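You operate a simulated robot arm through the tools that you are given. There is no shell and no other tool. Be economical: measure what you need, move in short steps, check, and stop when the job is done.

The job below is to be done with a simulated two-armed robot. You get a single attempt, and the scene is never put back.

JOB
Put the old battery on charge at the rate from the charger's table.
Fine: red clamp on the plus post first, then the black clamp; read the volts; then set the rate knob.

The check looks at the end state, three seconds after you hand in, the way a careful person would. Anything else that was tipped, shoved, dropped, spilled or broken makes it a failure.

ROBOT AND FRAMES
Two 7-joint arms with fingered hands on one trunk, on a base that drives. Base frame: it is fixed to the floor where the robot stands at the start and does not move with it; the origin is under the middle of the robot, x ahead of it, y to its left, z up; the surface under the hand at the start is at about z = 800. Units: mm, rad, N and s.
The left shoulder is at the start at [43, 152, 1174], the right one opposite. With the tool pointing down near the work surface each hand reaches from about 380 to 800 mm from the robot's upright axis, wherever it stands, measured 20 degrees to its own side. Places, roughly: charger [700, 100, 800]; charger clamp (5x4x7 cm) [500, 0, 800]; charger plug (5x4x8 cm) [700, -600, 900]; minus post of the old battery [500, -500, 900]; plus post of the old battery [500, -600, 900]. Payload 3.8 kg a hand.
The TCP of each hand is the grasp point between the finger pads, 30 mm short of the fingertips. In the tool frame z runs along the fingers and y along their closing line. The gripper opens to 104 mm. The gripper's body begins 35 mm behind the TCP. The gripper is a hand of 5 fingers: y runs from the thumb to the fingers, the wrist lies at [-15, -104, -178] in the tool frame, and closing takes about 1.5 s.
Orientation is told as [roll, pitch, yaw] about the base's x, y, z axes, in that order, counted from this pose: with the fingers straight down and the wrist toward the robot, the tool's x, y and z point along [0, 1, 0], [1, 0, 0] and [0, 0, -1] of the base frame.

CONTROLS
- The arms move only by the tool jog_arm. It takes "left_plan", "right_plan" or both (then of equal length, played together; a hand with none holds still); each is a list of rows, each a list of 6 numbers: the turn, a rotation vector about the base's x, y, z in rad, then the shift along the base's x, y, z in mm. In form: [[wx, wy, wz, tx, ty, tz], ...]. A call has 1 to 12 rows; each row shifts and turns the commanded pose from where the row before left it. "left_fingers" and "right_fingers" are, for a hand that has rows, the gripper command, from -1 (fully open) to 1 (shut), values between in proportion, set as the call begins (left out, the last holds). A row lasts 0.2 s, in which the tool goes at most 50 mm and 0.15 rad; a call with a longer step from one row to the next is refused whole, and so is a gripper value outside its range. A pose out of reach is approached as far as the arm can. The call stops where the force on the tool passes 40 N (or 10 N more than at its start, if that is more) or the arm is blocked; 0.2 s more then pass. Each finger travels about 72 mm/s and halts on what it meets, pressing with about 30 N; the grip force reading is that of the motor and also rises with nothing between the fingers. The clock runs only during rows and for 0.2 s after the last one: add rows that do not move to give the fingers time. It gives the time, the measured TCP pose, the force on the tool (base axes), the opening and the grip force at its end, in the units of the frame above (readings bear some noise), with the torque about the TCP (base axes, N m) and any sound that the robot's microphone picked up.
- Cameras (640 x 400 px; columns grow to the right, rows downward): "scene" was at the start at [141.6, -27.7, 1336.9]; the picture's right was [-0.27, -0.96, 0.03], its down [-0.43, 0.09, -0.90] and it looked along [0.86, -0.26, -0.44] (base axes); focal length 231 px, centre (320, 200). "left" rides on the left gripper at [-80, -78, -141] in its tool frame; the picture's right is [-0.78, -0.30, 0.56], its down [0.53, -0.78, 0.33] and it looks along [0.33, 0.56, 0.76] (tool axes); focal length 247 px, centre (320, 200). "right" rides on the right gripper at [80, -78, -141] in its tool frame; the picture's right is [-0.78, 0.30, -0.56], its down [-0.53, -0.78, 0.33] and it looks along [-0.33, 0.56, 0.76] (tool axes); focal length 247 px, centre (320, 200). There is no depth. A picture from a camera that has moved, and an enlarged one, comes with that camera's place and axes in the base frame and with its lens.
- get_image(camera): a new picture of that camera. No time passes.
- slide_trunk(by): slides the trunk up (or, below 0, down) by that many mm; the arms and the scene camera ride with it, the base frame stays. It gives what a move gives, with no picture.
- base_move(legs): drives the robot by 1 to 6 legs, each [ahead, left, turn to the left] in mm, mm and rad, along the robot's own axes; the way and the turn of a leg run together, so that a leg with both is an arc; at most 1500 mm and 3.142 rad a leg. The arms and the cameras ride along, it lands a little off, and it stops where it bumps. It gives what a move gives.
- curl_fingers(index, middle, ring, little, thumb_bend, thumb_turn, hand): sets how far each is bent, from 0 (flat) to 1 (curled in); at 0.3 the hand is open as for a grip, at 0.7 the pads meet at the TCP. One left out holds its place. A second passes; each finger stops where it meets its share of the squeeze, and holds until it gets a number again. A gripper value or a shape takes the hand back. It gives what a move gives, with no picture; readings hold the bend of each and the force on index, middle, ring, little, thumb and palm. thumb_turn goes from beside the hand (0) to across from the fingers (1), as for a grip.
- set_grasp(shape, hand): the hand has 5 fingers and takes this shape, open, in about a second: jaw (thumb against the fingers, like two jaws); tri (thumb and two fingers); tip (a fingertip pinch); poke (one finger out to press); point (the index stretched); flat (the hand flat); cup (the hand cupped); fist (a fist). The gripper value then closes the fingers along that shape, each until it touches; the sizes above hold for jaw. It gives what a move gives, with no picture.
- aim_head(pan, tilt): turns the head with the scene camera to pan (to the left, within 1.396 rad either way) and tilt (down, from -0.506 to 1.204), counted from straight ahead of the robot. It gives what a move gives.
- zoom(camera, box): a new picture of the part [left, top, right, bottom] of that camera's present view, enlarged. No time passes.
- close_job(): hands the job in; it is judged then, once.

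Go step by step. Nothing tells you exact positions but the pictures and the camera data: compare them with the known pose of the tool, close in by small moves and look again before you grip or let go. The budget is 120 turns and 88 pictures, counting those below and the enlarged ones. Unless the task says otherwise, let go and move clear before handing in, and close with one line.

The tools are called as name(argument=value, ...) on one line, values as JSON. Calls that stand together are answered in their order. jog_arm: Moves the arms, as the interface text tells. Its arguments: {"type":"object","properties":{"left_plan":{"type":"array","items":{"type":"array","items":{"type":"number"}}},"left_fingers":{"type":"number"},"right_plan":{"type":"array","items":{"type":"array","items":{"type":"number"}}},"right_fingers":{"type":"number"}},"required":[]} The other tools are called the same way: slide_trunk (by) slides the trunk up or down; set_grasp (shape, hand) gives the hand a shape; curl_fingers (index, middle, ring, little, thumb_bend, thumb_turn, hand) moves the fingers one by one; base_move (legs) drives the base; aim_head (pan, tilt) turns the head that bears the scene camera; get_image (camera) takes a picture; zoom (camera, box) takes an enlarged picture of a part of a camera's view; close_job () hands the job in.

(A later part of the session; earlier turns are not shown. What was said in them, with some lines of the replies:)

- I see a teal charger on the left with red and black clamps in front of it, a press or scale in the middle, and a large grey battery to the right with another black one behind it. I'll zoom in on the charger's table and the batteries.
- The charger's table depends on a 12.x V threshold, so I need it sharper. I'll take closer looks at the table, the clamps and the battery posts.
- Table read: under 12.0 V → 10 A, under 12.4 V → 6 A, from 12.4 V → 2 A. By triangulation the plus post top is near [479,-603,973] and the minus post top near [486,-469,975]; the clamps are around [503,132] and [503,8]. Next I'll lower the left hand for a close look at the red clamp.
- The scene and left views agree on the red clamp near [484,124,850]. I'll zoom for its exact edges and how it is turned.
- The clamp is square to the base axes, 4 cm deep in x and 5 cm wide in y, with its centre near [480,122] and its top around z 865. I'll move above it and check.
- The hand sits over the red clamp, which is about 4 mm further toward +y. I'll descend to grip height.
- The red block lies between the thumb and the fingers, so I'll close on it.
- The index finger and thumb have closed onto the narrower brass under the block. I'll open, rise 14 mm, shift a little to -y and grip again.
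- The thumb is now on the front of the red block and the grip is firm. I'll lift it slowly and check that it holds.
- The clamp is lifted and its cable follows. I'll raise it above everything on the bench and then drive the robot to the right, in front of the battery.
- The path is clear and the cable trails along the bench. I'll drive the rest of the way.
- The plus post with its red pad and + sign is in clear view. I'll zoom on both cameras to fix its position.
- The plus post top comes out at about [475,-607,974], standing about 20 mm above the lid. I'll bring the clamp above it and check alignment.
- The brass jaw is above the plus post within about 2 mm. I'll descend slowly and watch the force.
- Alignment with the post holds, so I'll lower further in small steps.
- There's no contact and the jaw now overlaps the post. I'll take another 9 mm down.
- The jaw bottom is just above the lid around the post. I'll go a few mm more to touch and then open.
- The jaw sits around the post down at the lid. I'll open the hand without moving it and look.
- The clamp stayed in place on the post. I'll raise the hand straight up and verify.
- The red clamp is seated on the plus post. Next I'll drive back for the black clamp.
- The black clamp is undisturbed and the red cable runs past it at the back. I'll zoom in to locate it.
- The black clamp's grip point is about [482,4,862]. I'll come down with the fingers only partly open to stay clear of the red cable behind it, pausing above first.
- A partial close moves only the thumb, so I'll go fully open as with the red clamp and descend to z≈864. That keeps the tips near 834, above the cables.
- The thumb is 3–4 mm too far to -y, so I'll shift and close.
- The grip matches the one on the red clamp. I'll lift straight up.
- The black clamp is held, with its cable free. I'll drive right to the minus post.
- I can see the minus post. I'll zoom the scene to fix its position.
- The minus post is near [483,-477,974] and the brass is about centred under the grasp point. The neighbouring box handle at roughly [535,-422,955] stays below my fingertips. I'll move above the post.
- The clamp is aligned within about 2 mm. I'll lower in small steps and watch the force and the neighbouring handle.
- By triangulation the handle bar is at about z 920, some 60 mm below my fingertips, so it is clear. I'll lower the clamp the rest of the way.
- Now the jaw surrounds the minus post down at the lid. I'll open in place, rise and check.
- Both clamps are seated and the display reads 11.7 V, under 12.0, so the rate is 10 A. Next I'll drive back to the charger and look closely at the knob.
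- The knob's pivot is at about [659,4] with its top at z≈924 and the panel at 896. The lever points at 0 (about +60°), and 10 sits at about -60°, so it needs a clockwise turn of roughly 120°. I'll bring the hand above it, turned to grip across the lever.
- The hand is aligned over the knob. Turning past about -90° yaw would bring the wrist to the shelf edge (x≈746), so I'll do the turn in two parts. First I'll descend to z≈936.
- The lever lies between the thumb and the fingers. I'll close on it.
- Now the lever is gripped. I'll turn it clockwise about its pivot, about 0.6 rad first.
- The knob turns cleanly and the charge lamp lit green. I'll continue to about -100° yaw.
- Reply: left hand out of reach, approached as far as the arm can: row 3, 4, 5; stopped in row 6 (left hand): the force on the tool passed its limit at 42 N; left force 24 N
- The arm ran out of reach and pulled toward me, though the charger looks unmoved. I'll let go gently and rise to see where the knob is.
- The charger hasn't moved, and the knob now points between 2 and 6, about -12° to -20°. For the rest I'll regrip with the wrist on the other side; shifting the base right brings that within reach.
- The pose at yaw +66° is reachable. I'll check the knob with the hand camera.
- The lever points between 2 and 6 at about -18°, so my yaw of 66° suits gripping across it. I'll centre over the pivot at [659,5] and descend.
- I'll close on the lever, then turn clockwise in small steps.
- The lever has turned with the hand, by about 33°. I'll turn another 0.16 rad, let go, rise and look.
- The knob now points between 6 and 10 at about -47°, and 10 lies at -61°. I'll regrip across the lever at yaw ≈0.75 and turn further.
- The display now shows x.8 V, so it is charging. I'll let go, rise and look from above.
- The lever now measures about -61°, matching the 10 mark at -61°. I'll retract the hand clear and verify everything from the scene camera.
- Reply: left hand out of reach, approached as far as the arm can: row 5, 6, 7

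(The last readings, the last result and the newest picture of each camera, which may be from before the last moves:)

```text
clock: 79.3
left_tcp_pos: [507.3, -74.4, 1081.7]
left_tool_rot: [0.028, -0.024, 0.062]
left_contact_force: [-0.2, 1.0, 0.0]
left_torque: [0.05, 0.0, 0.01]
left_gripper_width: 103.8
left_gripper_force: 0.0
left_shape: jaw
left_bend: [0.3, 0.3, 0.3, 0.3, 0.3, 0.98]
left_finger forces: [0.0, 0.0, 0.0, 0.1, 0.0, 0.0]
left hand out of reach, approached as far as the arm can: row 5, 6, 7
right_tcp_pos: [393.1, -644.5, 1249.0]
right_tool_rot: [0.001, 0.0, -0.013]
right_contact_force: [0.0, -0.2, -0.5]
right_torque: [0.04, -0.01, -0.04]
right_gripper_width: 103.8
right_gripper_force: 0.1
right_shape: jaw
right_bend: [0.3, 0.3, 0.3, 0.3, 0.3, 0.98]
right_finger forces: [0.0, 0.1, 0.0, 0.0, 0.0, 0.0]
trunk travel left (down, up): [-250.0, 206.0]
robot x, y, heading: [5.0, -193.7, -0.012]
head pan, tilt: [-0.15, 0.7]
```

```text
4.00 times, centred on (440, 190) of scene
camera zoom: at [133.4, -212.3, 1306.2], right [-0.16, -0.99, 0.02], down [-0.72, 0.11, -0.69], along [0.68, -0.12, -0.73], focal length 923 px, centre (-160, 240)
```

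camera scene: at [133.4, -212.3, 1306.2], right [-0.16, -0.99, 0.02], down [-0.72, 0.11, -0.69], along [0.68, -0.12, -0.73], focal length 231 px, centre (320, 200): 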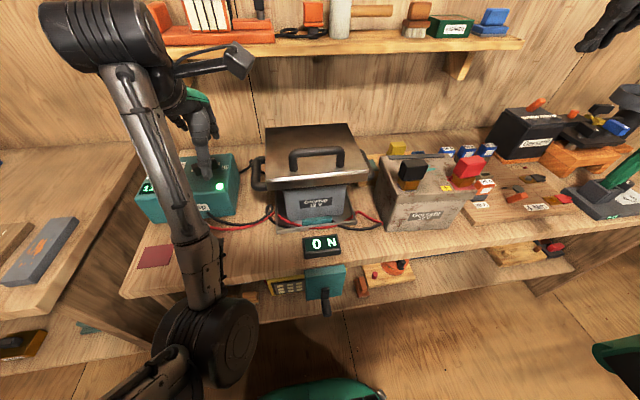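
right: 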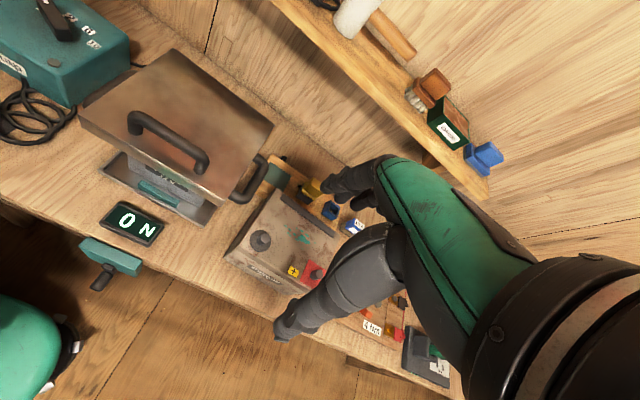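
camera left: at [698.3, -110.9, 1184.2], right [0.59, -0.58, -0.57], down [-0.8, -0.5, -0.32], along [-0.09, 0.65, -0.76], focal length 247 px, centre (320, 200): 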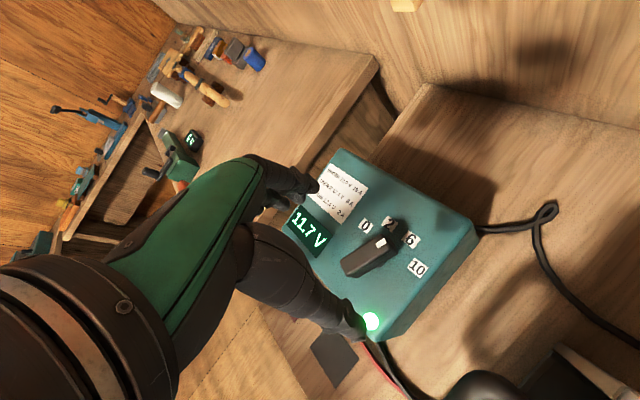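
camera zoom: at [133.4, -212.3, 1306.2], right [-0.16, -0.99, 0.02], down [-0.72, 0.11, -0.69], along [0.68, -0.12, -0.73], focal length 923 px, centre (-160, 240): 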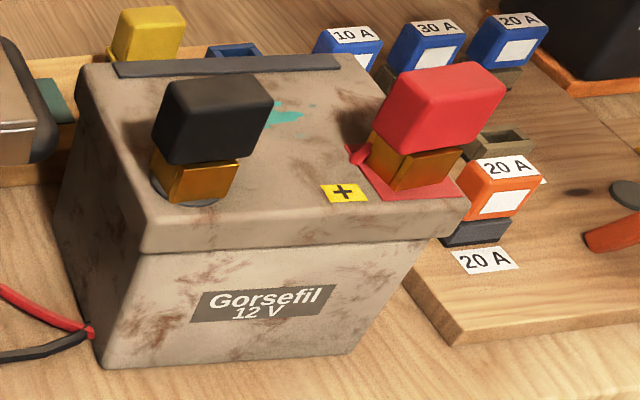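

Both clamps sit properly. The arm blocks my view of the knob, so I'll move the hand up and aside for a last check.

jog_arm(left_plan=[[0, 0, 0, 0, 0, 40], [0, 0, 0, -5, 20, 40], [0, 0, 0, -10, 35, 25], [0, 0, 0, -10, 40, 15], [0, 0, 0, -10, 45, 0], [0, 0, 0, -10, 45, 0], [0, 0, 0, -10, 45, 0], [0, 0, 0, -10, 45, 0]])

get_image(camera="scene")

zoom(camera="scene", box=[130, 130, 250, 225])

```text
clock: 81.1
left_tcp_pos: [507.9, 200.6, 1141.8]
left_tool_rot: [0.011, 0.0, 0.049]
left_contact_force: [-0.9, 0.6, -0.1]
left_torque: [-0.06, 0.01, 0.02]
left_gripper_width: 103.8
left_gripper_force: 0.1
left_shape: jaw
left_bend: [0.3, 0.3, 0.3, 0.3, 0.3, 0.98]
left_finger forces: [0.0, 0.0, 0.0, 0.1, 0.1, 0.1]
left hand out of reach, approached as far as the arm can: row 1, 2, 3, 4
right_tcp_pos: [392.3, -643.2, 1249.4]
right_tool_rot: [-0.002, -0.001, -0.014]
right_contact_force: [0.6, -0.2, -0.4]
right_torque: [-0.01, 0.01, -0.01]
right_gripper_width: 103.7
right_gripper_force: 0.1
right_shape: jaw
right_bend: [0.3, 0.3, 0.3, 0.3, 0.3, 0.98]
right_finger forces: [0.0, 0.0, 0.1, 0.1, 0.2, 0.0]
trunk travel left (down, up): [-250.0, 206.0]
robot x, y, heading: [0.9, -193.1, -0.016]
head pan, tilt: [-0.15, 0.7]
```

```text
3 pictures are left
camera scene: at [133.6, -209.6, 1306.2], right [-0.16, -0.99, 0.02], down [-0.72, 0.1, -0.69], along [0.68, -0.12, -0.73], focal length 231 px, centre (320, 200)
```

scene: 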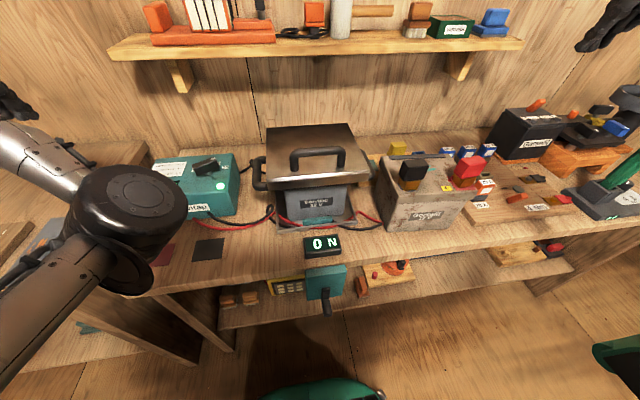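

```text
4.21 times, centred on (190, 178) of scene
camera zoom: at [133.6, -209.6, 1306.2], right [-0.16, -0.99, 0.02], down [-0.72, 0.1, -0.69], along [0.68, -0.12, -0.73], focal length 971 px, centre (867, 295)
```

zoom: 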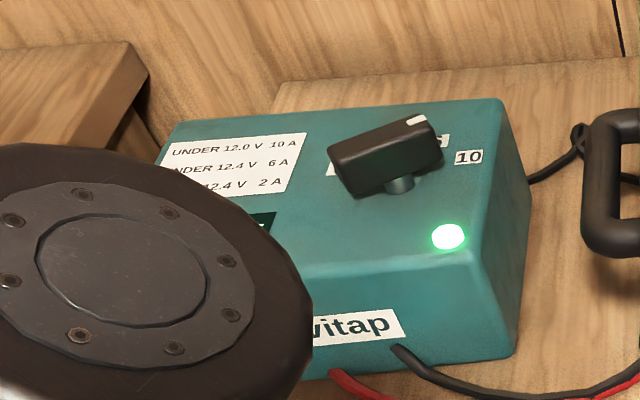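

The knob measures -60.5° from this second view, on the 10 mark; the lamp is lit, both clamps are seated, and the hand is clear. I'll hand in.

close_job()

```text
The job is handed in.
```

The old battery is on charge: I put the red clamp on the plus post, then the black on the minus, read 11.7 V, and set the rate knob to 10 A as the table says for under 12.0 V.
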